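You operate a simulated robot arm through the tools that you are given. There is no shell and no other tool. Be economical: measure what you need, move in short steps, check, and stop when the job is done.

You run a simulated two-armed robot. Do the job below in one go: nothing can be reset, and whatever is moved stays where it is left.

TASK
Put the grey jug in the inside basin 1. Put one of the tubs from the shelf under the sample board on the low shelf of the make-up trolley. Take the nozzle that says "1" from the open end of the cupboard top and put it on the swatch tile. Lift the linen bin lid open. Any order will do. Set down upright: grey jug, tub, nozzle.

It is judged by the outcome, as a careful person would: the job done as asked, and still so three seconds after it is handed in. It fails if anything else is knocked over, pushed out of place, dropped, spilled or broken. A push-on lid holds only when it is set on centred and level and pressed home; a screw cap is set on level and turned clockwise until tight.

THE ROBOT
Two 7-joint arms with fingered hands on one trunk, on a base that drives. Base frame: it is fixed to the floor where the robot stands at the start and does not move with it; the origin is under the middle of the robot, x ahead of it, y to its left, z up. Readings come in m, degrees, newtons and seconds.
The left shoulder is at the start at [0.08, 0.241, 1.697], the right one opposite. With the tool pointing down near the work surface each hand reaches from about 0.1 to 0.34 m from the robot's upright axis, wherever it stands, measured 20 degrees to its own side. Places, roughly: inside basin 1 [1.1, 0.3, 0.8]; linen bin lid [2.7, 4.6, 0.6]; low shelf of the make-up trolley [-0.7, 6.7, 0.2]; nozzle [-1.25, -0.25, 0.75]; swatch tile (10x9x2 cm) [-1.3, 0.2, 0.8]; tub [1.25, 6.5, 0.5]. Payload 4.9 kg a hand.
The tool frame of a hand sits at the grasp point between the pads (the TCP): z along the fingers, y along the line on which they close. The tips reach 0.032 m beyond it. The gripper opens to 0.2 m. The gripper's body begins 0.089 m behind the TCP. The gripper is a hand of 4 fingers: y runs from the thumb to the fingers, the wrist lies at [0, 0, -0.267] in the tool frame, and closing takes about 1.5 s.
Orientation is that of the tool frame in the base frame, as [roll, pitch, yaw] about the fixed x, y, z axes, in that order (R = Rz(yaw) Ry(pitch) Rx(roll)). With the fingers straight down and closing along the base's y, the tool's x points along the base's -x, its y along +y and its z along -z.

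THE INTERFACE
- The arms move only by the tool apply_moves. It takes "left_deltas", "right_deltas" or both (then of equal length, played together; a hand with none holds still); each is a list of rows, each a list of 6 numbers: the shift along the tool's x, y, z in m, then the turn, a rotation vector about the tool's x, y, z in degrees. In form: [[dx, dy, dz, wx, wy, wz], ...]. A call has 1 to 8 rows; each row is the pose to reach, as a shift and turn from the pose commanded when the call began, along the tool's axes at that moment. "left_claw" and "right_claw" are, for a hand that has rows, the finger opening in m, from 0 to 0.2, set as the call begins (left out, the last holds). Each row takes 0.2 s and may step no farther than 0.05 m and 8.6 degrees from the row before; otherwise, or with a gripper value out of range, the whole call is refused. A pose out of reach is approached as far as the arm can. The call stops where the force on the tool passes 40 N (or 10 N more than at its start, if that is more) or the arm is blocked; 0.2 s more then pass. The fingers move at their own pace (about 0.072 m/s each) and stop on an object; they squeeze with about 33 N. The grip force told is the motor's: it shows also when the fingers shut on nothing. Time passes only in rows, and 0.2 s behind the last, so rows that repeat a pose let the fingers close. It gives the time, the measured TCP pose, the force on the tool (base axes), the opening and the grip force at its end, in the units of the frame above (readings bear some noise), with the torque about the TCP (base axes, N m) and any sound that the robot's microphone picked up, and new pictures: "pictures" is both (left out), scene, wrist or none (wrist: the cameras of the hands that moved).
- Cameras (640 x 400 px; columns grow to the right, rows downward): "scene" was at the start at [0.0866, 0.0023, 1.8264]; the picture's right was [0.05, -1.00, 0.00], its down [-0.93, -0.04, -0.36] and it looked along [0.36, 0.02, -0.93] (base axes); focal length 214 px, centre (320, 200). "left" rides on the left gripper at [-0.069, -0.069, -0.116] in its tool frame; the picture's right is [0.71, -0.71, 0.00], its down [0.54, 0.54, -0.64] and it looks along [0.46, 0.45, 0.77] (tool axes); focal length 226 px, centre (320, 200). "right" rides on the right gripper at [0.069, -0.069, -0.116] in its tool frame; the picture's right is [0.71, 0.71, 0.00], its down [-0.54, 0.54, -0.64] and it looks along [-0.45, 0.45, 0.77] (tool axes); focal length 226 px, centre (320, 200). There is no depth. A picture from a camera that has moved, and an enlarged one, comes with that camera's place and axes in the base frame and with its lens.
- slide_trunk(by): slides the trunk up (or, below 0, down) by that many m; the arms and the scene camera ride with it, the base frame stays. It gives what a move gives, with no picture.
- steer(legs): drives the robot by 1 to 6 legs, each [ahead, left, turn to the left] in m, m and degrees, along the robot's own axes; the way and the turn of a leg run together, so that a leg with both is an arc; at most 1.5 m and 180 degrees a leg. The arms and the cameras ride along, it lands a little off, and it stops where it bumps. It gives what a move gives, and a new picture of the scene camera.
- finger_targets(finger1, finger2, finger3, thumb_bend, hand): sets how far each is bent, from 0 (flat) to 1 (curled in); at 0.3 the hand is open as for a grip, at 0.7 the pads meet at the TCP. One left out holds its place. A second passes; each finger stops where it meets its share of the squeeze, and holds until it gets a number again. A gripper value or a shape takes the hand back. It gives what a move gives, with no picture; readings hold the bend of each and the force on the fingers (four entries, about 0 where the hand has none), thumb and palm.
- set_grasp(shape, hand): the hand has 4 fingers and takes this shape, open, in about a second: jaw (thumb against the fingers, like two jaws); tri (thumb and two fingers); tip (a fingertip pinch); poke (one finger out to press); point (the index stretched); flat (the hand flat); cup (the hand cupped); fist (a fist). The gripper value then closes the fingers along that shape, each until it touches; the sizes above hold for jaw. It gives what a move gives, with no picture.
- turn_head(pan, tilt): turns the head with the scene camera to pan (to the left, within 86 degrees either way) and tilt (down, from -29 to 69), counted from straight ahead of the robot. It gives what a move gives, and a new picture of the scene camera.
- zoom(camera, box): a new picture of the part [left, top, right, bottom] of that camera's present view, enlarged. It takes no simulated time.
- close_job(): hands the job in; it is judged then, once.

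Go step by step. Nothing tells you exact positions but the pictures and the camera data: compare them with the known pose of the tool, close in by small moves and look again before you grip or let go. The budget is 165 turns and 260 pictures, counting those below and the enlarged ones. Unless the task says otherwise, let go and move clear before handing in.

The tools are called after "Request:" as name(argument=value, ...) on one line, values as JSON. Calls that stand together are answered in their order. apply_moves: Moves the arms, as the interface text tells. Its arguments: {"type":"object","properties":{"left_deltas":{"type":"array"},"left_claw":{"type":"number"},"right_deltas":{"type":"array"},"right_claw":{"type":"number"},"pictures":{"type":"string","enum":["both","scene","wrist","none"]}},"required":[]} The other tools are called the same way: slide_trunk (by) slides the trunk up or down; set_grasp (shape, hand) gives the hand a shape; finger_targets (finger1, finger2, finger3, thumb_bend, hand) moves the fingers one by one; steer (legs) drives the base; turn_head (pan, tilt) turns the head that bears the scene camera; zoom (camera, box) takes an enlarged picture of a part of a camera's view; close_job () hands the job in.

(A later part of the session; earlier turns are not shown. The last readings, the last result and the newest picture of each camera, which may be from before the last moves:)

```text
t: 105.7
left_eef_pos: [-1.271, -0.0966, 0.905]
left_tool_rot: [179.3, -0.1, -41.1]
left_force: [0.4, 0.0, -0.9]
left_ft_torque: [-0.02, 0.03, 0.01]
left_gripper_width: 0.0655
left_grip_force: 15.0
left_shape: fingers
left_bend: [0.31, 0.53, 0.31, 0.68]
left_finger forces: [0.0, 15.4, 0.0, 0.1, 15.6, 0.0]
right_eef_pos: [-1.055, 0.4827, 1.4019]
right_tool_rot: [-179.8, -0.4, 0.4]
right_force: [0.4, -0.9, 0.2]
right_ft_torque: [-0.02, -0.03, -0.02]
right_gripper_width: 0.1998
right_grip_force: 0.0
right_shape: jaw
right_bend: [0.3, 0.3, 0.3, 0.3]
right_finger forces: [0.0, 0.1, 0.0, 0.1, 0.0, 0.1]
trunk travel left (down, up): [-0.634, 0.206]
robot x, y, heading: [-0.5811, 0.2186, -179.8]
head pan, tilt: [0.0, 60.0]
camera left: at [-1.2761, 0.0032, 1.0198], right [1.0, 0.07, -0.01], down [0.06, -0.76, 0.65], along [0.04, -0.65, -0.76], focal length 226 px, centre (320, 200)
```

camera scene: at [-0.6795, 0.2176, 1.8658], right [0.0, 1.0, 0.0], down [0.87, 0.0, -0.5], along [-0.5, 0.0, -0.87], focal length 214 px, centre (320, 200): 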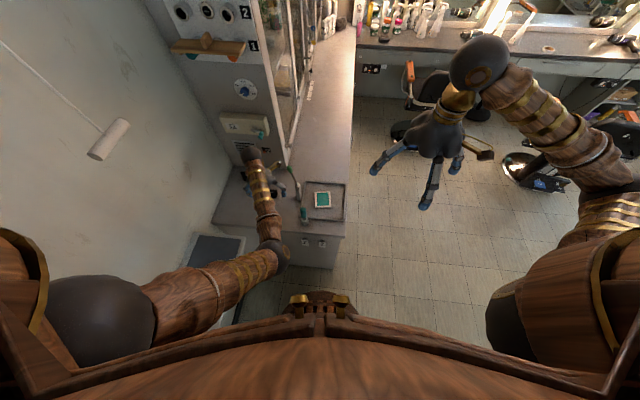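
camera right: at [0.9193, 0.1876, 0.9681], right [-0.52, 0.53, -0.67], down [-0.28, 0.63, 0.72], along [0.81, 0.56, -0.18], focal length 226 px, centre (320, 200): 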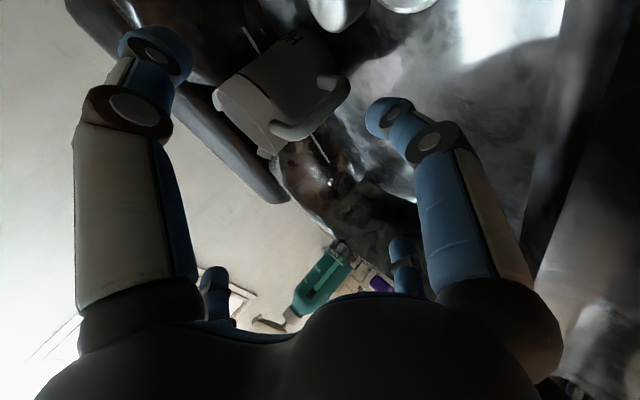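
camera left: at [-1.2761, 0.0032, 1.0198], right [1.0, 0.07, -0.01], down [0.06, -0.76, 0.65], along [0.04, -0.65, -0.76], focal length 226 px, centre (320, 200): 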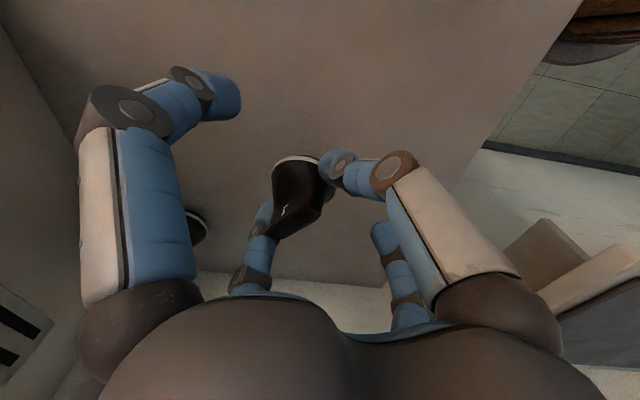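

Nozzle lifted. I'll raise to z≈1.15, pass in front of the dispenser and brush, towards the tile at [-1.27, 0.236, top 0.84].

Request:
apply_moves(left_deltas=[[0.009, -0.008, -0.041, 0, 0, 0], [0.018, -0.015, -0.082, 0, 0, 0], [0.026, -0.023, -0.123, 0, 0, 0], [0.035, -0.031, -0.164, 0, 0, 0], [0.044, -0.038, -0.205, 0, 0, 0], [0.053, -0.046, -0.245, 0, 0, 0]], pictures="none")

Request:
apply_moves(left_deltas=[[-0.0313, -0.0359, 0, 0, 0, 0], [-0.0625, -0.0718, 0, 0, 0, 0], [-0.0938, -0.1076, 0, 0, 0, 0], [-0.125, -0.1435, 0, 0, 0, 0], [-0.1563, -0.1794, 0, 0, 0, 0], [-0.1876, -0.2153, 0, 0, 0, 0], [-0.225, -0.2586, 0, 0, 0, 0]], pictures="both")

```text
t: 107.1
left_eef_pos: [-1.2105, -0.1065, 1.1626]
left_tool_rot: [177.5, -0.4, -40.8]
left_force: [5.6, -0.9, -9.8]
left_ft_torque: [0.13, 0.66, -0.01]
left_gripper_width: 0.0653
left_grip_force: 14.4
left_shape: fingers
left_bend: [0.31, 0.53, 0.31, 0.68]
left_finger forces: [0.1, 14.6, 0.0, 0.1, 14.9, 0.0]
left hand out of reach, approached as far as the arm can: row 5
right_eef_pos: [-1.0564, 0.4842, 1.3985]
right_tool_rot: [180.0, -0.4, 0.3]
right_force: [-0.3, -0.8, 1.2]
right_ft_torque: [-0.06, -0.09, -0.01]
right_gripper_width: 0.2
right_grip_force: 0.0
right_shape: jaw
right_bend: [0.3, 0.3, 0.3, 0.3]
right_finger forces: [0.1, 0.0, 0.1, 0.0, 0.0, 0.0]
trunk travel left (down, up): [-0.634, 0.206]
robot x, y, heading: [-0.5813, 0.2173, -179.6]
head pan, tilt: [0.0, 60.0]
```

```text
refused: row 7 steps farther than a row can; nothing moved
```

There is an odd force and an out-of-reach note; I look before moving on.

Request:
apply_moves(left_deltas=[[0, 0, 0, 0, 0, 0], [0, 0, 0, 0, 0, 0]], pictures="both")

```text
t: 107.7
left_eef_pos: [-1.2022, -0.0936, 1.1483]
left_tool_rot: [179.5, -0.2, -41.1]
left_force: [0.4, -0.6, -1.0]
left_ft_torque: [0.0, 0.04, -0.01]
left_gripper_width: 0.0656
left_grip_force: 14.7
left_shape: fingers
left_bend: [0.31, 0.53, 0.31, 0.68]
left_finger forces: [0.0, 14.6, 0.0, 0.1, 14.8, 0.0]
right_eef_pos: [-1.0559, 0.4818, 1.4006]
right_tool_rot: [-179.8, -0.4, 0.2]
right_force: [0.1, 0.0, 0.2]
right_ft_torque: [0.0, -0.03, -0.02]
right_gripper_width: 0.1998
right_grip_force: 0.1
right_shape: jaw
right_bend: [0.3, 0.3, 0.3, 0.3]
right_finger forces: [0.0, 0.0, 0.0, 0.0, 0.1, 0.0]
trunk travel left (down, up): [-0.634, 0.206]
robot x, y, heading: [-0.5832, 0.2186, -179.6]
head pan, tilt: [0.0, 60.0]
camera scene: at [-0.681, 0.218, 1.8656], right [0.0, 1.0, 0.0], down [0.87, 0.0, -0.5], along [-0.5, 0.0, -0.87], focal length 214 px, centre (320, 200)
camera left: at [-1.2069, 0.0063, 1.264], right [1.0, 0.07, 0.0], down [0.05, -0.76, 0.65], along [0.04, -0.65, -0.76], focal length 226 px, centre (320, 200)
```

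scene: 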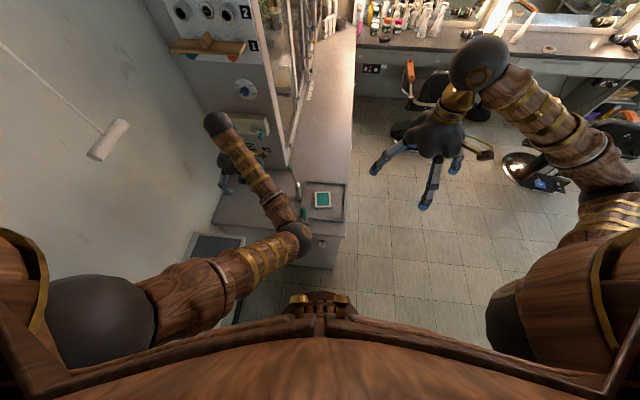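
left: 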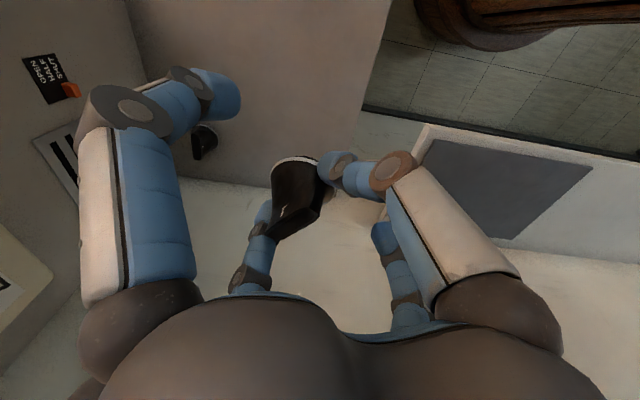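

All fine: nozzle still held. Now move sideways to y≈0.246 in front of the dispenser.

Request:
apply_moves(left_deltas=[[-0.0279, -0.032, 0, 0, 0, 0], [-0.0558, -0.0641, 0, 0, 0, 0], [-0.0838, -0.0961, 0, 0, 0, 0], [-0.1117, -0.1282, 0, 0, 0, 0], [-0.1396, -0.1602, 0, 0, 0, 0], [-0.1675, -0.1923, 0, 0, 0, 0], [-0.1955, -0.2243, 0, 0, 0, 0], [-0.2234, -0.2564, 0, 0, 0, 0]], pictures="both")

Request:
zoom(camera="scene", box=[240, 120, 400, 240])

```text
t: 109.5
left_eef_pos: [-1.2001, 0.249, 1.1486]
left_tool_rot: [179.4, -0.2, -41.1]
left_force: [0.1, 0.2, 0.8]
left_ft_torque: [-0.04, 0.01, 0.02]
left_gripper_width: 0.0655
left_grip_force: 14.8
left_shape: fingers
left_bend: [0.31, 0.53, 0.31, 0.68]
left_finger forces: [0.1, 14.5, 0.0, 0.0, 14.8, 0.1]
right_eef_pos: [-1.0539, 0.4845, 1.4012]
right_tool_rot: [-180.0, -0.3, 0.4]
right_force: [-0.3, 0.2, -0.3]
right_ft_torque: [-0.03, -0.02, 0.0]
right_gripper_width: 0.2
right_grip_force: 0.0
right_shape: jaw
right_bend: [0.3, 0.3, 0.3, 0.3]
right_finger forces: [0.1, 0.0, 0.0, 0.0, 0.0, 0.1]
trunk travel left (down, up): [-0.634, 0.206]
robot x, y, heading: [-0.5797, 0.216, -179.8]
head pan, tilt: [0.0, 60.0]
camera scene: at [-0.6788, 0.2199, 1.8657], right [0.0, 1.0, 0.0], down [0.87, 0.0, -0.5], along [-0.5, 0.0, -0.87], focal length 214 px, centre (320, 200)
camera left: at [-1.2049, 0.3487, 1.2633], right [1.0, 0.07, -0.01], down [0.06, -0.76, 0.65], along [0.04, -0.65, -0.76], focal length 226 px, centre (320, 200)
```

scene: 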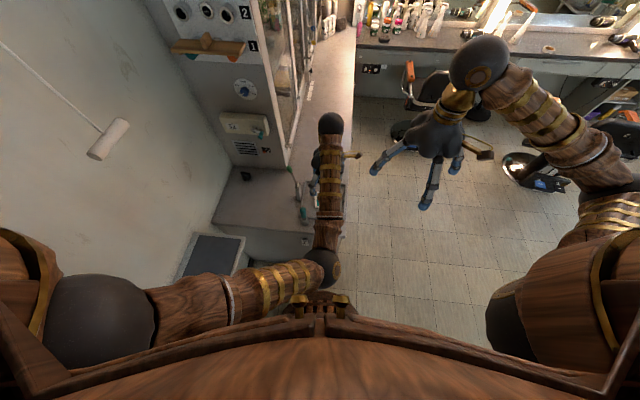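
left: 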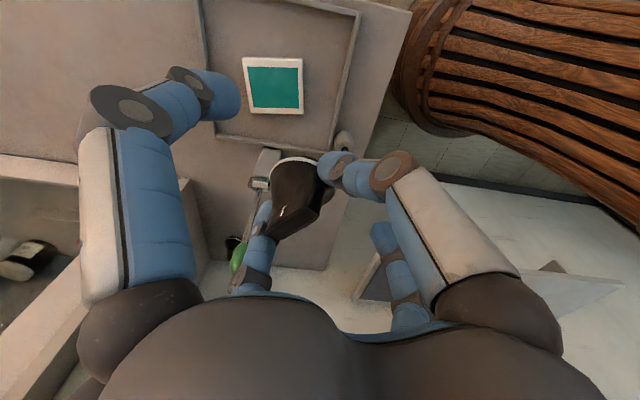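

```text
3.33 times, centred on (320, 180) of scene
camera zoom: at [-0.6788, 0.2199, 1.8657], right [0.0, 1.0, 0.0], down [0.87, 0.0, -0.5], along [-0.5, 0.0, -0.87], focal length 715 px, centre (320, 267)
```

zoom: 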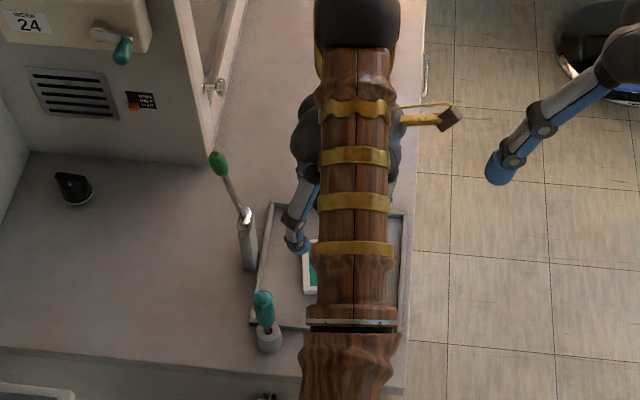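

Tile centre confirmed at about [-1.278, 0.238]; the nozzle hangs about (-0.019, -0.028) from the TCP. Move over the tile and lower to 4 cm above.

Request:
apply_moves(left_deltas=[[-0.027, 0.012, 0, 0, 0, 0], [-0.0534, 0.024, 0.0, 0, 0, 0], [-0.0534, 0.024, 0.044, 0, 0, 0], [-0.0534, 0.024, 0.088, 0, 0, 0], [-0.0534, 0.024, 0.132, 0, 0, 0], [-0.0534, 0.024, 0.175, 0, 0, 0], [-0.0534, 0.024, 0.21, 0, 0, 0]], pictures="wrist")

Request:
zoom(camera="left", box=[160, 60, 440, 260])

Request:
zoom(camera="scene", box=[240, 120, 400, 240])

```text
t: 111.1
left_eef_pos: [-1.2593, 0.2636, 0.9358]
left_tool_rot: [179.4, -0.1, -41.1]
left_force: [0.3, -0.8, -0.1]
left_ft_torque: [0.03, 0.01, 0.0]
left_gripper_width: 0.0654
left_grip_force: 15.0
left_shape: fingers
left_bend: [0.31, 0.53, 0.31, 0.68]
left_finger forces: [0.1, 14.6, 0.0, 0.0, 14.7, 0.1]
right_eef_pos: [-1.0558, 0.4819, 1.4009]
right_tool_rot: [-179.9, -0.4, 0.3]
right_force: [-0.1, -0.3, 1.8]
right_ft_torque: [0.04, -0.03, 0.0]
right_gripper_width: 0.1999
right_grip_force: 0.0
right_shape: jaw
right_bend: [0.3, 0.3, 0.3, 0.3]
right_finger forces: [0.0, 0.0, 0.0, 0.0, 0.1, 0.0]
trunk travel left (down, up): [-0.634, 0.206]
robot x, y, heading: [-0.5862, 0.2167, -179.9]
head pan, tilt: [0.0, 60.0]
camera left: at [-1.264, 0.3617, 1.0511], right [1.0, 0.07, -0.01], down [0.06, -0.76, 0.65], along [0.04, -0.65, -0.76], focal length 226 px, centre (320, 200)
```

left: 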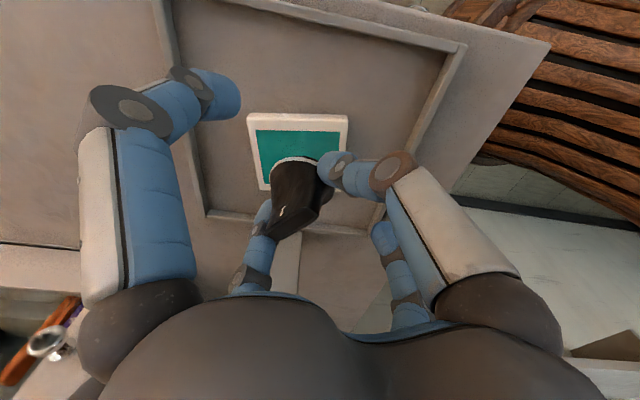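

```text
2.00 times, centred on (300, 160) of left
camera zoom: at [-1.264, 0.3617, 1.0511], right [1.0, 0.07, -0.01], down [0.06, -0.76, 0.65], along [0.04, -0.65, -0.76], focal length 452 px, centre (360, 280)
```

zoom: 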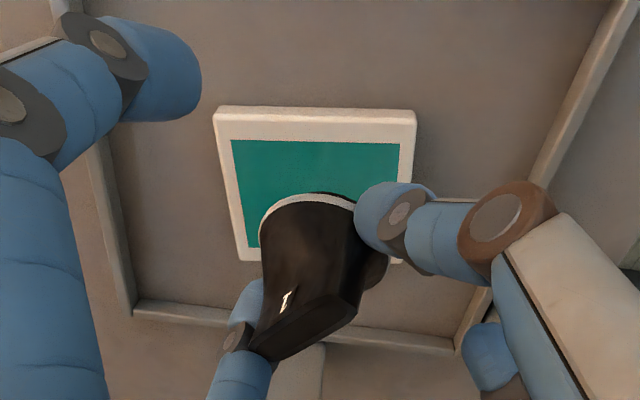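

```text
3.33 times, centred on (320, 180) of scene
camera zoom: at [-0.6792, 0.2173, 1.8658], right [0.0, 1.0, 0.0], down [0.87, 0.0, -0.5], along [-0.5, 0.0, -0.87], focal length 715 px, centre (320, 267)
```

zoom: 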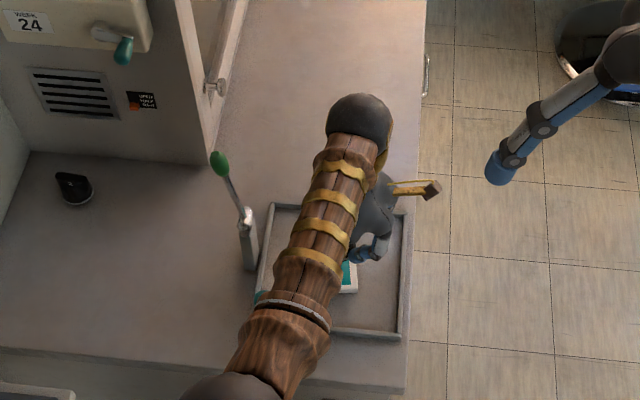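

Nearly centred; a 5 mm correction, then down to contact.

Request:
apply_moves(left_deltas=[[-0.007, -0.002, 0.015, 0, 0, 0], [-0.007, -0.002, 0.03, 0, 0, 0], [-0.007, -0.002, 0.036, 0, 0, 0]], pictures="none")

Request:
apply_moves(left_deltas=[[0, 0, 0.003, 0, 0, 0], [0, 0, 0.006, 0, 0, 0]], pictures="wrist")

```text
t: 111.9
left_eef_pos: [-1.2602, 0.2692, 0.8998]
left_tool_rot: [179.4, -0.1, -41.1]
left_force: [0.3, -0.2, 0.2]
left_ft_torque: [-0.01, 0.02, -0.01]
left_gripper_width: 0.0653
left_grip_force: 14.6
left_shape: fingers
left_bend: [0.31, 0.53, 0.31, 0.68]
left_finger forces: [0.0, 14.6, 0.0, 0.1, 14.7, 0.1]
right_eef_pos: [-1.0552, 0.4831, 1.4009]
right_tool_rot: [-179.8, -0.4, 0.3]
right_force: [-0.3, -0.4, -0.4]
right_ft_torque: [-0.03, 0.0, 0.0]
right_gripper_width: 0.1999
right_grip_force: 0.0
right_shape: jaw
right_bend: [0.3, 0.3, 0.3, 0.3]
right_finger forces: [0.0, 0.0, 0.0, 0.1, 0.0, 0.1]
trunk travel left (down, up): [-0.634, 0.206]
robot x, y, heading: [-0.5807, 0.2252, -179.9]
head pan, tilt: [0.0, 60.0]
```

```text
t: 112.5
left_eef_pos: [-1.2608, 0.2674, 0.8939]
left_tool_rot: [179.4, -0.1, -41.1]
left_force: [-0.2, -0.4, 0.5]
left_ft_torque: [0.01, 0.0, -0.01]
left_gripper_width: 0.0656
left_grip_force: 14.9
left_shape: fingers
left_bend: [0.31, 0.53, 0.31, 0.68]
left_finger forces: [0.0, 14.6, 0.0, 0.2, 14.7, 0.0]
right_eef_pos: [-1.0542, 0.4817, 1.4012]
right_tool_rot: [-179.7, -0.3, 0.3]
right_force: [0.7, -0.1, 0.2]
right_ft_torque: [0.04, -0.04, 0.01]
right_gripper_width: 0.1998
right_grip_force: 0.0
right_shape: jaw
right_bend: [0.3, 0.3, 0.3, 0.3]
right_finger forces: [0.0, 0.0, 0.0, 0.0, 0.1, 0.1]
trunk travel left (down, up): [-0.634, 0.206]
robot x, y, heading: [-0.5823, 0.2161, -180.4]
head pan, tilt: [0.0, 60.0]
camera left: at [-1.2662, 0.3676, 1.0093], right [1.0, 0.07, -0.01], down [0.06, -0.76, 0.65], along [0.04, -0.65, -0.76], focal length 226 px, centre (320, 200)
```

left: 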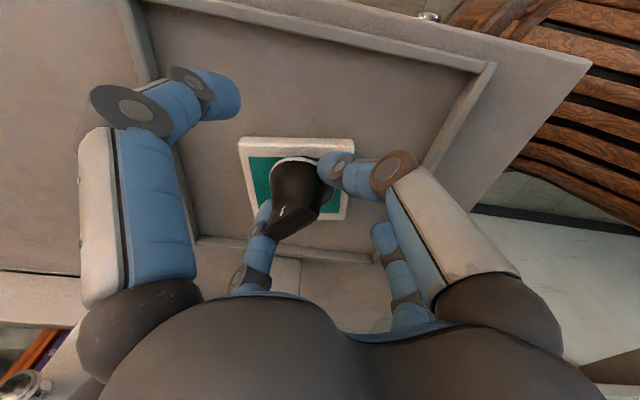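

No contact yet; continue 3 mm at a time.

Request:
apply_moves(left_deltas=[[0, 0, 0.002, 0, 0, 0], [0, 0, 0.004, 0, 0, 0]], pictures="none")

Request:
apply_moves(left_deltas=[[0, 0, 0.002, 0, 0, 0], [0, 0, 0.003, 0, 0, 0]], pictures="none")

Request:
zoom(camera="left", box=[220, 120, 380, 250])

```text
t: 113.1
left_eef_pos: [-1.2608, 0.269, 0.8884]
left_tool_rot: [179.4, -0.2, -41.0]
left_force: [-0.1, 0.5, -0.3]
left_ft_torque: [0.02, -0.02, -0.02]
left_gripper_width: 0.0657
left_grip_force: 15.0
left_shape: fingers
left_bend: [0.31, 0.53, 0.31, 0.68]
left_finger forces: [0.1, 14.6, 0.0, 0.1, 14.7, 0.1]
right_eef_pos: [-1.0539, 0.4824, 1.402]
right_tool_rot: [-179.9, -0.5, 0.3]
right_force: [-0.6, 0.2, 0.0]
right_ft_torque: [0.01, -0.01, 0.02]
right_gripper_width: 0.1998
right_grip_force: 0.0
right_shape: jaw
right_bend: [0.3, 0.3, 0.3, 0.3]
right_finger forces: [0.0, 0.1, 0.0, 0.0, 0.1, 0.0]
trunk travel left (down, up): [-0.634, 0.206]
robot x, y, heading: [-0.5789, 0.2197, -179.8]
head pan, tilt: [0.0, 60.0]
```

```text
t: 113.7
left_eef_pos: [-1.2614, 0.2697, 0.8871]
left_tool_rot: [179.3, -0.1, -41.1]
left_force: [0.4, -0.1, 7.4]
left_ft_torque: [-0.21, 0.12, -0.01]
left_gripper_width: 0.0655
left_grip_force: 16.1
left_shape: fingers
left_bend: [0.31, 0.53, 0.31, 0.68]
left_finger forces: [0.0, 14.3, 0.0, 0.1, 16.7, 0.1]
right_eef_pos: [-1.0521, 0.4827, 1.4018]
right_tool_rot: [-179.9, -0.2, 0.3]
right_force: [-0.4, 0.0, 0.3]
right_ft_torque: [-0.02, 0.05, -0.04]
right_gripper_width: 0.1997
right_grip_force: 0.2
right_shape: jaw
right_bend: [0.3, 0.3, 0.3, 0.3]
right_finger forces: [0.0, 0.0, 0.0, 0.0, 0.0, 0.0]
trunk travel left (down, up): [-0.634, 0.206]
robot x, y, heading: [-0.58, 0.2204, -179.9]
head pan, tilt: [0.0, 60.0]
```

```text
3.08 times, centred on (300, 185) of left
camera zoom: at [-1.2659, 0.3678, 1.0034], right [1.0, 0.07, -0.01], down [0.06, -0.76, 0.65], along [0.04, -0.65, -0.76], focal length 696 px, centre (382, 246)
```

zoom: 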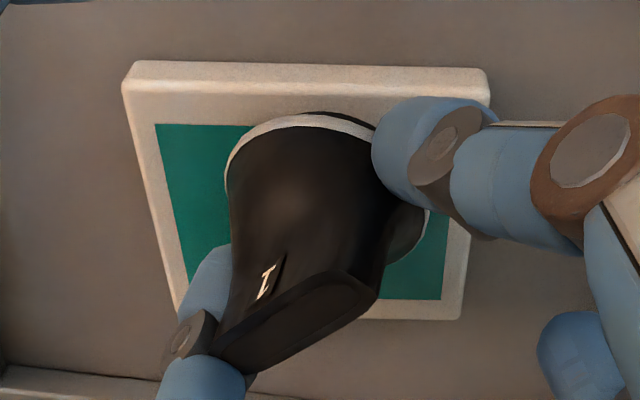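

Contact with the tile (7 N), base well inside it. Release gently.

Request:
finger_targets(hand="left", finger2=0.47, thumb_bend=0.6)

Request:
finger_targets(hand="left", finger2=0.3, thumb_bend=0.3)

Request:
zoom(camera="left", box=[160, 60, 440, 260])

```text
t: 114.7
left_eef_pos: [-1.2619, 0.2683, 0.8862]
left_tool_rot: [179.3, -0.1, -41.1]
left_force: [-0.6, -0.1, 0.2]
left_ft_torque: [0.0, -0.02, 0.02]
left_gripper_width: 0.0719
left_grip_force: 0.0
left_shape: fingers
left_bend: [0.31, 0.47, 0.31, 0.6]
left_finger forces: [0.1, 0.0, 0.0, 0.0, 0.0, 0.0]
right_eef_pos: [-1.0551, 0.4827, 1.4018]
right_tool_rot: [-179.7, -0.3, 0.3]
right_force: [-0.7, 0.1, 0.0]
right_ft_torque: [-0.01, -0.02, -0.01]
right_gripper_width: 0.2
right_grip_force: 0.0
right_shape: jaw
right_bend: [0.3, 0.3, 0.3, 0.3]
right_finger forces: [0.0, 0.1, 0.0, 0.0, 0.0, 0.0]
trunk travel left (down, up): [-0.634, 0.206]
robot x, y, heading: [-0.581, 0.216, -179.9]
head pan, tilt: [0.0, 60.0]
```

```text
t: 115.7
left_eef_pos: [-1.2614, 0.2678, 0.8864]
left_tool_rot: [179.5, 0.0, -41.1]
left_force: [-0.1, -0.1, 0.7]
left_ft_torque: [0.0, -0.01, 0.02]
left_gripper_width: 0.1205
left_grip_force: 0.1
left_shape: fingers
left_bend: [0.31, 0.3, 0.31, 0.3]
left_finger forces: [0.0, 0.0, 0.0, 0.0, 0.1, 0.0]
right_eef_pos: [-1.0544, 0.4831, 1.4013]
right_tool_rot: [-179.7, -0.4, 0.3]
right_force: [0.3, -0.2, 0.0]
right_ft_torque: [-0.02, -0.01, 0.01]
right_gripper_width: 0.2
right_grip_force: 0.1
right_shape: jaw
right_bend: [0.3, 0.3, 0.3, 0.3]
right_finger forces: [0.1, 0.1, 0.1, 0.1, 0.1, 0.0]
trunk travel left (down, up): [-0.634, 0.206]
robot x, y, heading: [-0.5818, 0.2183, -180.0]
head pan, tilt: [0.0, 60.0]
```

```text
2.00 times, centred on (300, 160) of left
camera zoom: at [-1.2661, 0.3677, 1.002], right [1.0, 0.07, -0.01], down [0.06, -0.76, 0.65], along [0.04, -0.65, -0.76], focal length 452 px, centre (360, 280)
```

zoom: 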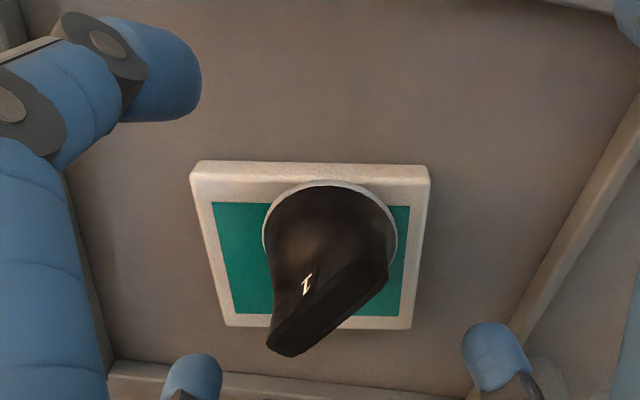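

Nozzle 1 stands upright on the tile. I withdraw straight up, then back toward me.

Request:
apply_moves(left_deltas=[[0, 0, -0.04, 0, 0, 0], [0, 0, -0.08, 0, 0, 0], [0, 0, -0.12, 0, 0, 0], [0, 0, -0.16, 0, 0, 0], [0, 0, -0.2, 0, 0, 0], [0, 0, -0.245, 0, 0, 0], [0.034, -0.03, -0.25, 0, 0, 0], [0.068, -0.06, -0.25, 0, 0, 0]], left_claw=0.2, pictures="none")

Request:
apply_moves(left_deltas=[[0.034, -0.01, 0, 0, 0, -8], [0.068, -0.02, 0, 0, 0, -16], [0.1, -0.03, 0, 0, 0, -24], [0.13, -0.03, 0, 0, 0, -32], [0.15, -0.03, 0, 0, 0, -41]], pictures="scene")

Request:
zoom(camera="scene", box=[180, 100, 380, 250])

```text
t: 117.5
left_eef_pos: [-1.1731, 0.2599, 1.1366]
left_tool_rot: [179.4, -0.1, -40.3]
left_force: [6.1, 9.7, -2.3]
left_ft_torque: [-1.08, 0.67, -0.06]
left_gripper_width: 0.2
left_grip_force: 0.2
left_shape: jaw
left_bend: [0.3, 0.3, 0.3, 0.3]
left_finger forces: [0.0, 0.0, 0.0, 0.1, 0.0, 0.0]
right_eef_pos: [-1.0534, 0.4809, 1.402]
right_tool_rot: [-179.7, -0.3, 0.3]
right_force: [-0.6, -1.5, 0.9]
right_ft_torque: [0.13, -0.09, 0.0]
right_gripper_width: 0.2001
right_grip_force: 0.1
right_shape: jaw
right_bend: [0.3, 0.3, 0.3, 0.3]
right_finger forces: [0.0, 0.0, 0.1, 0.2, 0.1, 0.0]
trunk travel left (down, up): [-0.634, 0.206]
robot x, y, heading: [-0.5856, 0.2206, -180.3]
head pan, tilt: [0.0, 60.0]
```

```text
refused: row 5 steps farther than a row can; nothing moved
```

```text
2.67 times, centred on (280, 175) of scene
camera zoom: at [-0.6788, 0.2142, 1.8656], right [0.0, 1.0, 0.0], down [0.87, 0.0, -0.5], along [-0.5, 0.0, -0.87], focal length 572 px, centre (427, 267)
```

zoom: 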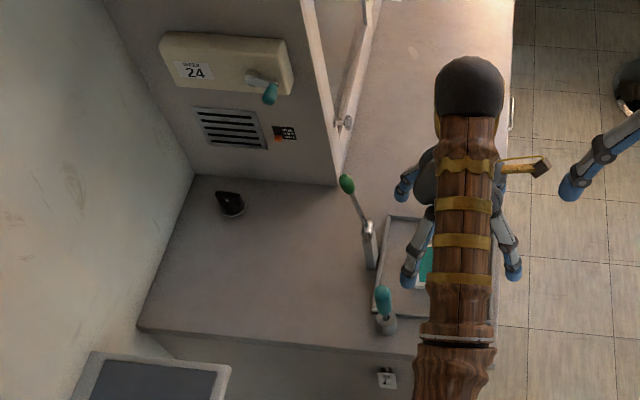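

I back away from the cupboard, then verify the nozzle and tuck the arms.

Request:
steer(legs=[[-0.45, 0, 0]])

Request:
turn_head(pan=0, tilt=35)

Request:
zoom(camera="scene", box=[200, 150, 400, 270])

Request:
apply_moves(left_deltas=[[0, 0.0, 0, 0, 0, -8], [0, 0, 0, 0, 0, -16], [0.0, 0, 0, 0, 0, -24], [0.0, 0, 0, 0, 0, -32], [0.0, 0, 0, 0, 0, -40]], pictures="none")

```text
t: 120.2
left_eef_pos: [-0.7172, 0.2723, 1.1368]
left_tool_rot: [179.5, -0.3, -41.2]
left_force: [-0.2, 0.0, -0.2]
left_ft_torque: [0.01, -0.02, -0.01]
left_gripper_width: 0.2001
left_grip_force: 0.1
left_shape: jaw
left_bend: [0.3, 0.3, 0.3, 0.3]
left_finger forces: [0.1, 0.0, 0.0, 0.0, 0.1, 0.0]
right_eef_pos: [-0.6031, 0.4848, 1.4009]
right_tool_rot: [-179.8, -0.4, 0.3]
right_force: [-0.2, 0.9, -0.2]
right_ft_torque: [-0.01, -0.01, -0.01]
right_gripper_width: 0.2001
right_grip_force: 0.0
right_shape: jaw
right_bend: [0.3, 0.3, 0.3, 0.3]
right_finger forces: [0.0, 0.1, 0.1, 0.0, 0.1, 0.0]
trunk travel left (down, up): [-0.634, 0.206]
robot x, y, heading: [-0.1315, 0.2183, 179.9]
head pan, tilt: [0.0, 60.0]
camera scene: at [-0.2287, 0.2182, 1.8656], right [0.0, 1.0, 0.0], down [0.87, 0.0, -0.5], along [-0.5, 0.0, -0.87], focal length 214 px, centre (320, 200)
```

scene: 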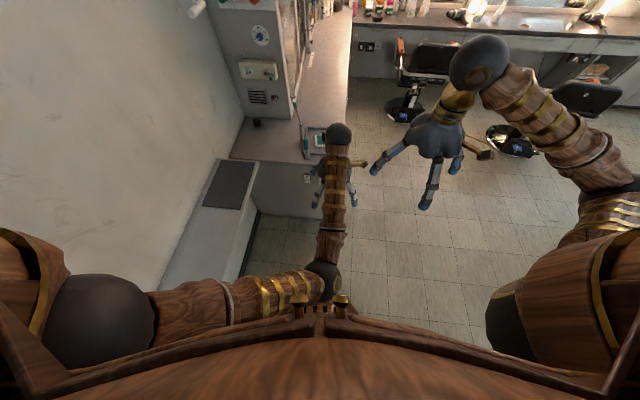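

```text
t: 121.1
left_eef_pos: [-0.7144, 0.2722, 1.1383]
left_tool_rot: [179.5, 0.0, -41.2]
left_force: [-0.8, -0.1, 0.0]
left_ft_torque: [-0.02, 0.01, 0.02]
left_gripper_width: 0.2
left_grip_force: 0.1
left_shape: jaw
left_bend: [0.3, 0.3, 0.3, 0.3]
left_finger forces: [0.0, 0.0, 0.0, 0.1, 0.0, 0.0]
right_eef_pos: [-0.5996, 0.4843, 1.4011]
right_tool_rot: [-179.8, -0.3, 0.3]
right_force: [0.1, -0.1, -0.7]
right_ft_torque: [-0.03, -0.01, 0.02]
right_gripper_width: 0.1998
right_grip_force: 0.0
right_shape: jaw
right_bend: [0.3, 0.3, 0.3, 0.3]
right_finger forces: [0.0, 0.0, 0.0, 0.0, 0.0, 0.0]
trunk travel left (down, up): [-0.634, 0.206]
robot x, y, heading: [-0.1303, 0.2174, 179.9]
head pan, tilt: [0.0, 35.0]
camera scene: at [-0.2461, 0.2182, 1.9001], right [0.0, 1.0, 0.0], down [0.57, 0.0, -0.82], along [-0.82, 0.0, -0.57], focal length 214 px, centre (320, 200)
```

scene: 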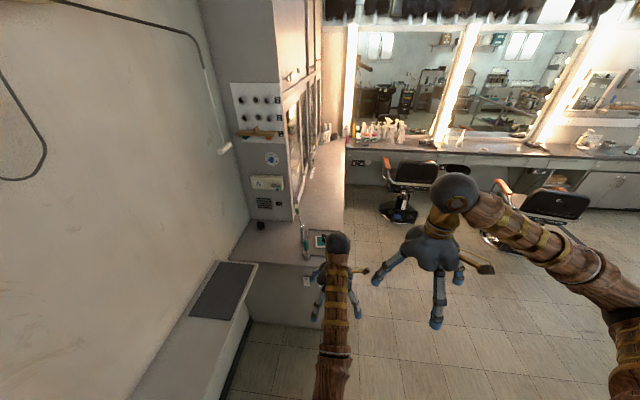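

```text
3.20 times, centred on (300, 210) of scene
camera zoom: at [-0.2461, 0.2182, 1.9001], right [0.0, 1.0, 0.0], down [0.57, 0.0, -0.82], along [-0.82, 0.0, -0.57], focal length 686 px, centre (384, 168)
```

zoom: 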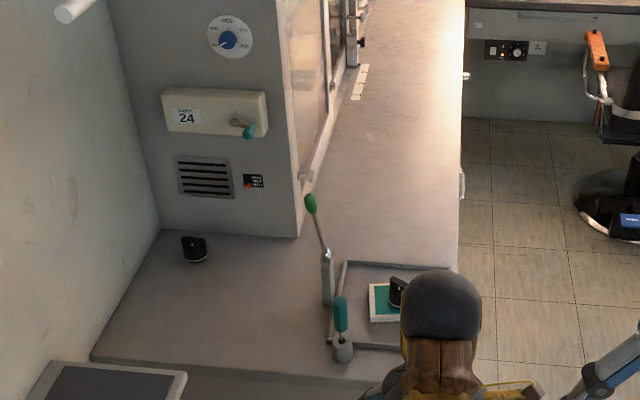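

```text
t: 122.3
left_eef_pos: [-0.7146, 0.2721, 1.1382]
left_tool_rot: [179.5, 0.3, -1.0]
left_force: [0.4, -0.3, 0.0]
left_ft_torque: [0.0, -0.02, -0.01]
left_gripper_width: 0.1998
left_grip_force: 0.1
left_shape: jaw
left_bend: [0.3, 0.3, 0.3, 0.3]
left_finger forces: [0.0, 0.0, 0.0, 0.0, 0.0, 0.0]
right_eef_pos: [-0.6018, 0.4835, 1.4006]
right_tool_rot: [-179.8, -0.3, 0.1]
right_force: [-0.3, -0.1, 0.2]
right_ft_torque: [0.02, 0.02, 0.02]
right_gripper_width: 0.1999
right_grip_force: 0.1
right_shape: jaw
right_bend: [0.3, 0.3, 0.3, 0.3]
right_finger forces: [0.0, 0.0, 0.0, 0.0, 0.1, 0.1]
trunk travel left (down, up): [-0.634, 0.206]
robot x, y, heading: [-0.1333, 0.221, 180.3]
head pan, tilt: [0.0, 35.0]
```

Nozzle upright on its tile. Now turn to +y and drive up the room to look for the linen bin, the tubs and the trolley.

Request:
steer(legs=[[0, 0, -90], [1.5, 0, 0], [0.7, 0, 0]])

Request:
turn_head(pan=-35, tilt=20)

Request:
turn_head(pan=10, tilt=20)

```text
t: 137.1
left_eef_pos: [-0.0644, 3.0251, 1.1381]
left_tool_rot: [179.4, 0.3, -91.2]
left_force: [0.9, -0.1, 0.5]
left_ft_torque: [0.03, 0.02, 0.01]
left_gripper_width: 0.1999
left_grip_force: 0.0
left_shape: jaw
left_bend: [0.3, 0.3, 0.3, 0.3]
left_finger forces: [0.0, 0.0, 0.0, 0.0, 0.1, 0.1]
right_eef_pos: [0.1484, 2.91, 1.4018]
right_tool_rot: [-179.8, -0.2, -89.8]
right_force: [0.1, -0.8, 0.1]
right_ft_torque: [0.0, -0.01, 0.01]
right_gripper_width: 0.2
right_grip_force: 0.0
right_shape: jaw
right_bend: [0.3, 0.3, 0.3, 0.3]
right_finger forces: [0.0, 0.0, 0.0, 0.1, 0.1, 0.0]
trunk travel left (down, up): [-0.634, 0.206]
robot x, y, heading: [-0.1222, 2.4383, 89.6]
head pan, tilt: [0.0, 35.0]
camera scene: at [-0.1186, 2.5557, 1.9002], right [1.0, 0.0, 0.0], down [0.0, -0.57, -0.82], along [0.0, 0.82, -0.57], focal length 214 px, centre (320, 200)
```

scene: 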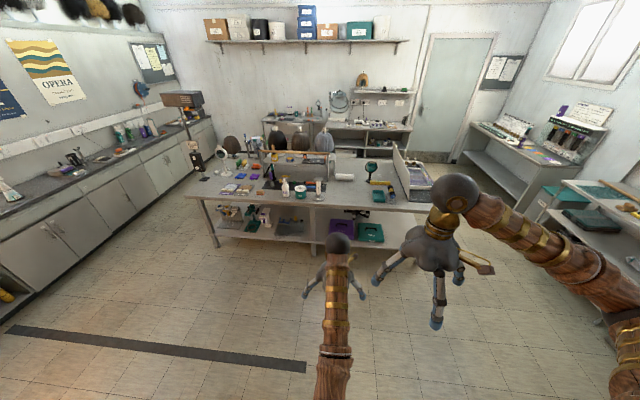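

```text
t: 138.1
left_eef_pos: [-0.0641, 3.0249, 1.1372]
left_tool_rot: [179.5, 0.3, -91.2]
left_force: [0.2, 0.9, -0.4]
left_ft_torque: [-0.01, 0.01, -0.02]
left_gripper_width: 0.2
left_grip_force: 0.0
left_shape: jaw
left_bend: [0.3, 0.3, 0.3, 0.3]
left_finger forces: [0.1, 0.0, 0.0, 0.0, 0.1, 0.0]
right_eef_pos: [0.1471, 2.9115, 1.4005]
right_tool_rot: [-179.7, -0.4, -89.8]
right_force: [-0.4, -0.7, 0.1]
right_ft_torque: [0.02, -0.01, -0.03]
right_gripper_width: 0.1999
right_grip_force: 0.2
right_shape: jaw
right_bend: [0.3, 0.3, 0.3, 0.3]
right_finger forces: [0.0, 0.0, 0.0, 0.1, 0.1, 0.0]
trunk travel left (down, up): [-0.634, 0.206]
robot x, y, heading: [-0.119, 2.4427, 89.8]
head pan, tilt: [-35.0, 20.0]
camera scene: at [-0.0653, 2.5461, 1.9238], right [0.82, -0.58, 0.0], down [-0.2, -0.28, -0.94], along [0.54, 0.77, -0.34], focal length 214 px, centre (320, 200)
```

scene: 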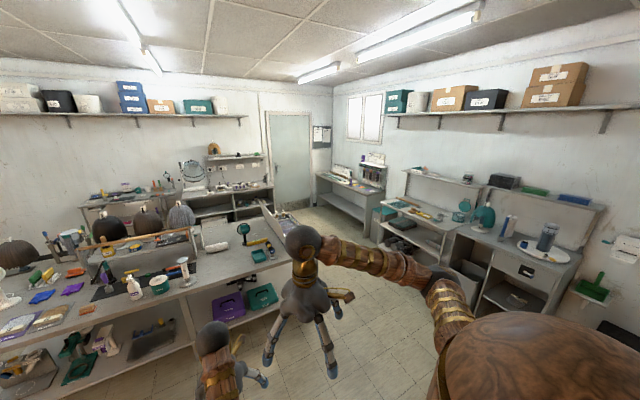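

```text
t: 139.2
left_eef_pos: [-0.0653, 3.0249, 1.1372]
left_tool_rot: [179.5, 0.3, -91.4]
left_force: [0.5, -0.2, 0.1]
left_ft_torque: [0.02, 0.01, 0.0]
left_gripper_width: 0.2
left_grip_force: 0.0
left_shape: jaw
left_bend: [0.3, 0.3, 0.3, 0.3]
left_finger forces: [0.0, 0.0, 0.0, 0.0, 0.0, 0.0]
right_eef_pos: [0.1472, 2.9106, 1.402]
right_tool_rot: [-179.8, -0.4, -89.9]
right_force: [0.5, 0.2, 0.4]
right_ft_torque: [0.01, 0.01, 0.02]
right_gripper_width: 0.1999
right_grip_force: 0.0
right_shape: jaw
right_bend: [0.3, 0.3, 0.3, 0.3]
right_finger forces: [0.0, 0.1, 0.0, 0.0, 0.1, 0.0]
trunk travel left (down, up): [-0.634, 0.206]
robot x, y, heading: [-0.1184, 2.4384, 89.7]
head pan, tilt: [10.0, 20.0]
camera scene: at [-0.1346, 2.5615, 1.9239], right [0.99, 0.17, 0.0], down [0.06, -0.34, -0.94], along [-0.16, 0.93, -0.34], focal length 214 px, centre (320, 200)
```

scene: 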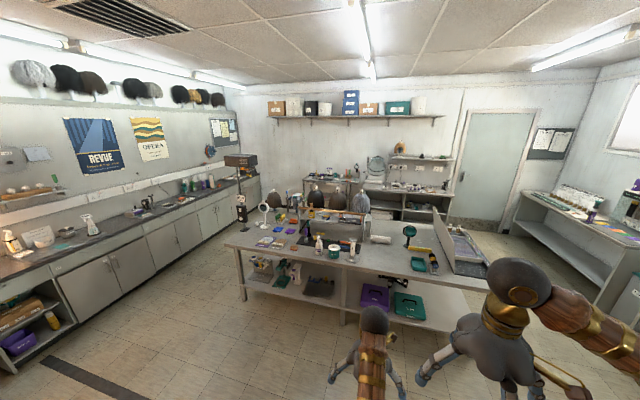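

I'll zoom at the likely places: the linen bin near (385,207) and the shelf under the sample board.

Request:
turn_head(pan=-35, tilt=20)

Request:
zoom(camera="scene", box=[300, 140, 480, 270])

Request:
zoom(camera="scene", box=[160, 120, 320, 240])

```text
t: 140.4
left_eef_pos: [-0.0652, 3.0252, 1.1365]
left_tool_rot: [179.5, 0.3, -91.3]
left_force: [-0.3, -0.1, 0.1]
left_ft_torque: [0.0, -0.02, 0.0]
left_gripper_width: 0.1998
left_grip_force: 0.0
left_shape: jaw
left_bend: [0.3, 0.3, 0.3, 0.3]
left_finger forces: [0.0, 0.0, 0.1, 0.1, 0.0, 0.1]
right_eef_pos: [0.147, 2.9111, 1.4009]
right_tool_rot: [-179.8, -0.3, -89.9]
right_force: [-0.3, 0.2, 0.3]
right_ft_torque: [-0.03, 0.01, 0.01]
right_gripper_width: 0.1999
right_grip_force: 0.1
right_shape: jaw
right_bend: [0.3, 0.3, 0.3, 0.3]
right_finger forces: [0.1, 0.0, 0.0, 0.0, 0.1, 0.0]
trunk travel left (down, up): [-0.634, 0.206]
robot x, y, heading: [-0.1202, 2.4378, 89.8]
head pan, tilt: [-35.0, 20.0]
camera scene: at [-0.0653, 2.5457, 1.9239], right [0.82, -0.58, 0.0], down [-0.2, -0.28, -0.94], along [0.54, 0.77, -0.34], focal length 214 px, centre (320, 200)
```

scene: 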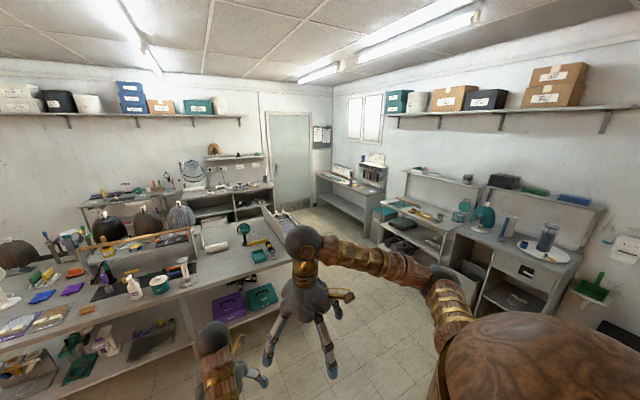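

```text
3.08 times, centred on (390, 205) of scene
camera zoom: at [-0.0653, 2.5457, 1.9239], right [0.82, -0.58, 0.0], down [-0.2, -0.28, -0.94], along [0.54, 0.77, -0.34], focal length 660 px, centre (105, 185)
```

zoom: 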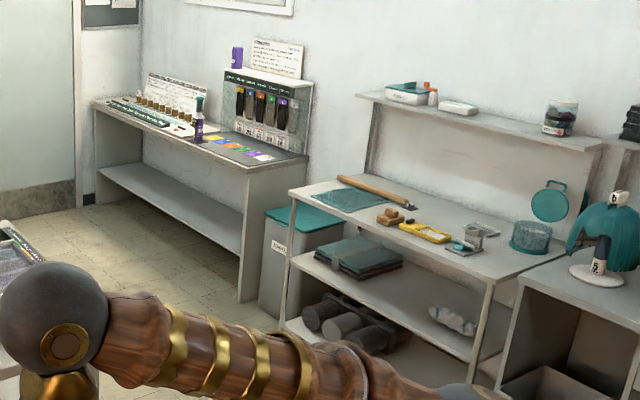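

```text
3.33 times, centred on (240, 180) of scene
camera zoom: at [-0.0653, 2.5457, 1.9239], right [0.82, -0.58, 0.0], down [-0.2, -0.28, -0.94], along [0.54, 0.77, -0.34], focal length 715 px, centre (587, 267)
```

zoom: 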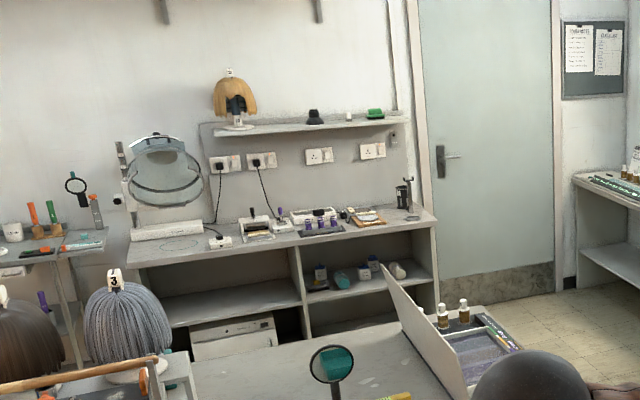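

The linen bin (grey, teal lid) stands between two benches near [2.55, 4.5]; the jars/tubs are in the open compartment of the back counter by the door. I'll drive diagonally to the right aisle.

Request:
steer(legs=[[0.6, -1.3, 0], [0.6, -0.3, 0]])

Request:
turn_head(pan=-45, tilt=35)

```text
t: 150.8
left_eef_pos: [1.5378, 4.225, 1.1372]
left_tool_rot: [179.5, 0.3, -91.1]
left_force: [0.1, -0.7, 0.5]
left_ft_torque: [0.0, -0.02, 0.01]
left_gripper_width: 0.1997
left_grip_force: 0.1
left_shape: jaw
left_bend: [0.3, 0.3, 0.3, 0.3]
left_finger forces: [0.0, 0.0, 0.0, 0.1, 0.0, 0.1]
right_eef_pos: [1.7499, 4.1114, 1.4025]
right_tool_rot: [-179.8, -0.3, -89.5]
right_force: [-0.5, -0.4, 0.2]
right_ft_torque: [0.03, -0.02, 0.03]
right_gripper_width: 0.2001
right_grip_force: 0.0
right_shape: jaw
right_bend: [0.3, 0.3, 0.3, 0.3]
right_finger forces: [0.0, 0.0, 0.1, 0.0, 0.1, 0.0]
trunk travel left (down, up): [-0.634, 0.206]
robot x, y, heading: [1.4841, 3.6415, 90.2]
head pan, tilt: [-35.0, 20.0]
camera scene: at [1.5392, 3.7449, 1.9241], right [0.82, -0.57, 0.0], down [-0.2, -0.28, -0.94], along [0.54, 0.77, -0.34], focal length 214 px, centre (320, 200)
```

scene: 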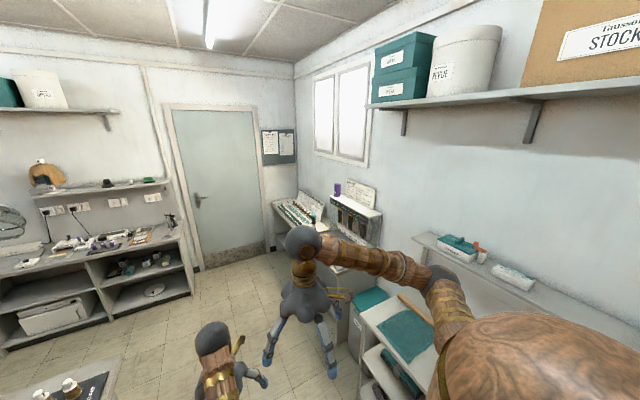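

```text
t: 151.6
left_eef_pos: [1.5392, 4.2261, 1.1371]
left_tool_rot: [179.5, 0.2, -91.0]
left_force: [1.1, 0.1, 0.4]
left_ft_torque: [0.01, -0.02, 0.01]
left_gripper_width: 0.1999
left_grip_force: 0.0
left_shape: jaw
left_bend: [0.3, 0.3, 0.3, 0.3]
left_finger forces: [0.0, 0.0, 0.0, 0.1, 0.0, 0.0]
right_eef_pos: [1.7508, 4.1122, 1.4014]
right_tool_rot: [-179.8, -0.4, -89.7]
right_force: [0.4, 0.5, -0.5]
right_ft_torque: [0.02, 0.0, -0.03]
right_gripper_width: 0.2002
right_grip_force: 0.1
right_shape: jaw
right_bend: [0.3, 0.3, 0.3, 0.3]
right_finger forces: [0.0, 0.0, 0.0, 0.0, 0.0, 0.0]
trunk travel left (down, up): [-0.634, 0.206]
robot x, y, heading: [1.486, 3.6426, 90.3]
head pan, tilt: [-45.0, 35.0]
camera scene: at [1.5492, 3.7331, 1.9001], right [0.71, -0.71, 0.0], down [-0.4, -0.41, -0.82], along [0.58, 0.58, -0.57], focal length 214 px, centre (320, 200)
```

scene: 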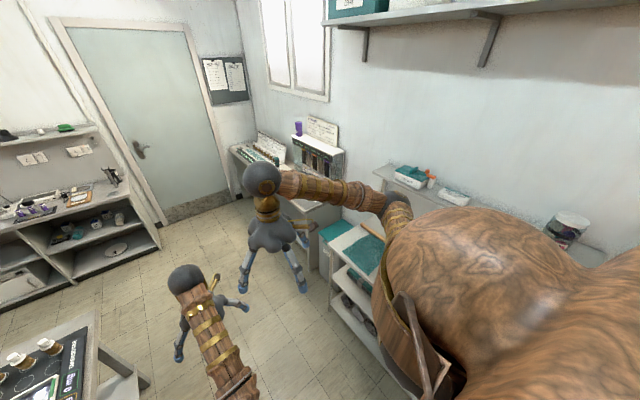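

The lid centre is about [2.64, 4.59, 0.6]. I drive up beside it and turn to face it.

Request:
steer(legs=[[0.87, -0.17, 0], [0, 0, -90]])

Request:
turn_head(pan=0, tilt=50)

Request:
zoom(camera="scene", box=[220, 80, 420, 240])

```text
t: 160.0
left_eef_pos: [2.2404, 4.4629, 1.1366]
left_tool_rot: [179.6, 0.4, -180.0]
left_force: [0.3, 0.8, -0.5]
left_ft_torque: [-0.05, 0.0, 0.02]
left_gripper_width: 0.2
left_grip_force: 0.0
left_shape: jaw
left_bend: [0.3, 0.3, 0.3, 0.3]
left_finger forces: [0.0, 0.0, 0.0, 0.0, 0.0, 0.0]
right_eef_pos: [2.1309, 4.2498, 1.4011]
right_tool_rot: [-179.7, -0.4, -178.6]
right_force: [0.8, -0.5, 0.3]
right_ft_torque: [-0.02, 0.02, 0.02]
right_gripper_width: 0.2
right_grip_force: 0.0
right_shape: jaw
right_bend: [0.3, 0.3, 0.3, 0.3]
right_finger forces: [0.1, 0.0, 0.1, 0.0, 0.0, 0.0]
trunk travel left (down, up): [-0.634, 0.206]
robot x, y, heading: [1.652, 4.5029, 1.2]
head pan, tilt: [-45.0, 35.0]
camera scene: at [1.7487, 4.4433, 1.9], right [-0.69, -0.72, 0.0], down [-0.41, 0.4, -0.82], along [0.59, -0.57, -0.57], focal length 214 px, centre (320, 200)
```

scene: 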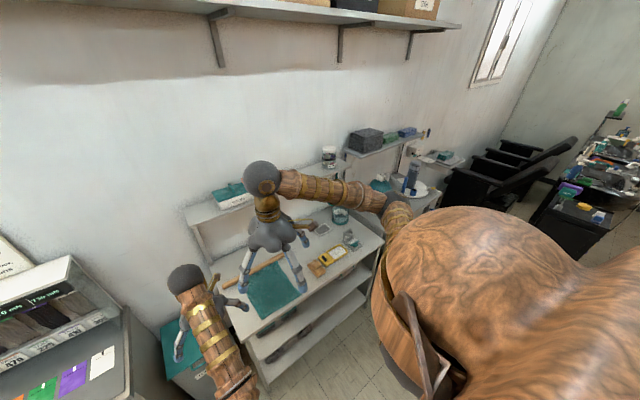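

```text
t: 161.1
left_eef_pos: [2.2416, 4.4627, 1.1367]
left_tool_rot: [179.5, 0.3, -180.0]
left_force: [0.5, -0.1, -0.5]
left_ft_torque: [-0.02, 0.02, -0.05]
left_gripper_width: 0.1998
left_grip_force: 0.0
left_shape: jaw
left_bend: [0.3, 0.3, 0.3, 0.3]
left_finger forces: [0.0, 0.0, 0.1, 0.0, 0.1, 0.1]
right_eef_pos: [2.1316, 4.2491, 1.4012]
right_tool_rot: [-179.8, -0.3, -178.7]
right_force: [-0.3, 0.4, 0.4]
right_ft_torque: [0.01, -0.01, -0.01]
right_gripper_width: 0.2
right_grip_force: 0.1
right_shape: jaw
right_bend: [0.3, 0.3, 0.3, 0.3]
right_finger forces: [0.0, 0.0, 0.1, 0.0, 0.1, 0.1]
trunk travel left (down, up): [-0.634, 0.206]
robot x, y, heading: [1.6557, 4.5037, 1.2]
head pan, tilt: [0.0, 50.0]
camera scene: at [1.762, 4.5053, 1.8783], right [0.02, -1.0, 0.0], down [-0.77, -0.01, -0.64], along [0.64, 0.01, -0.77], focal length 214 px, centre (320, 200)
```

scene: 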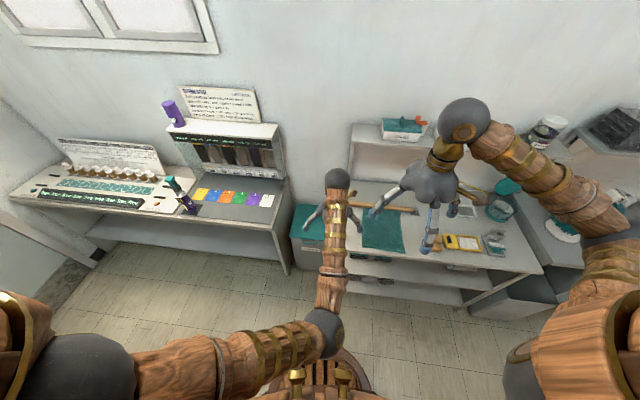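

```text
2.50 times, centred on (320, 160) of scene
camera zoom: at [1.762, 4.5053, 1.8783], right [0.02, -1.0, 0.0], down [-0.77, -0.01, -0.64], along [0.64, 0.01, -0.77], focal length 536 px, centre (320, 300)
```

zoom: 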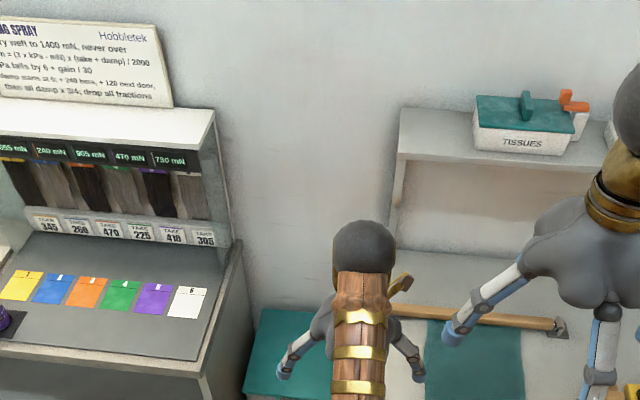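

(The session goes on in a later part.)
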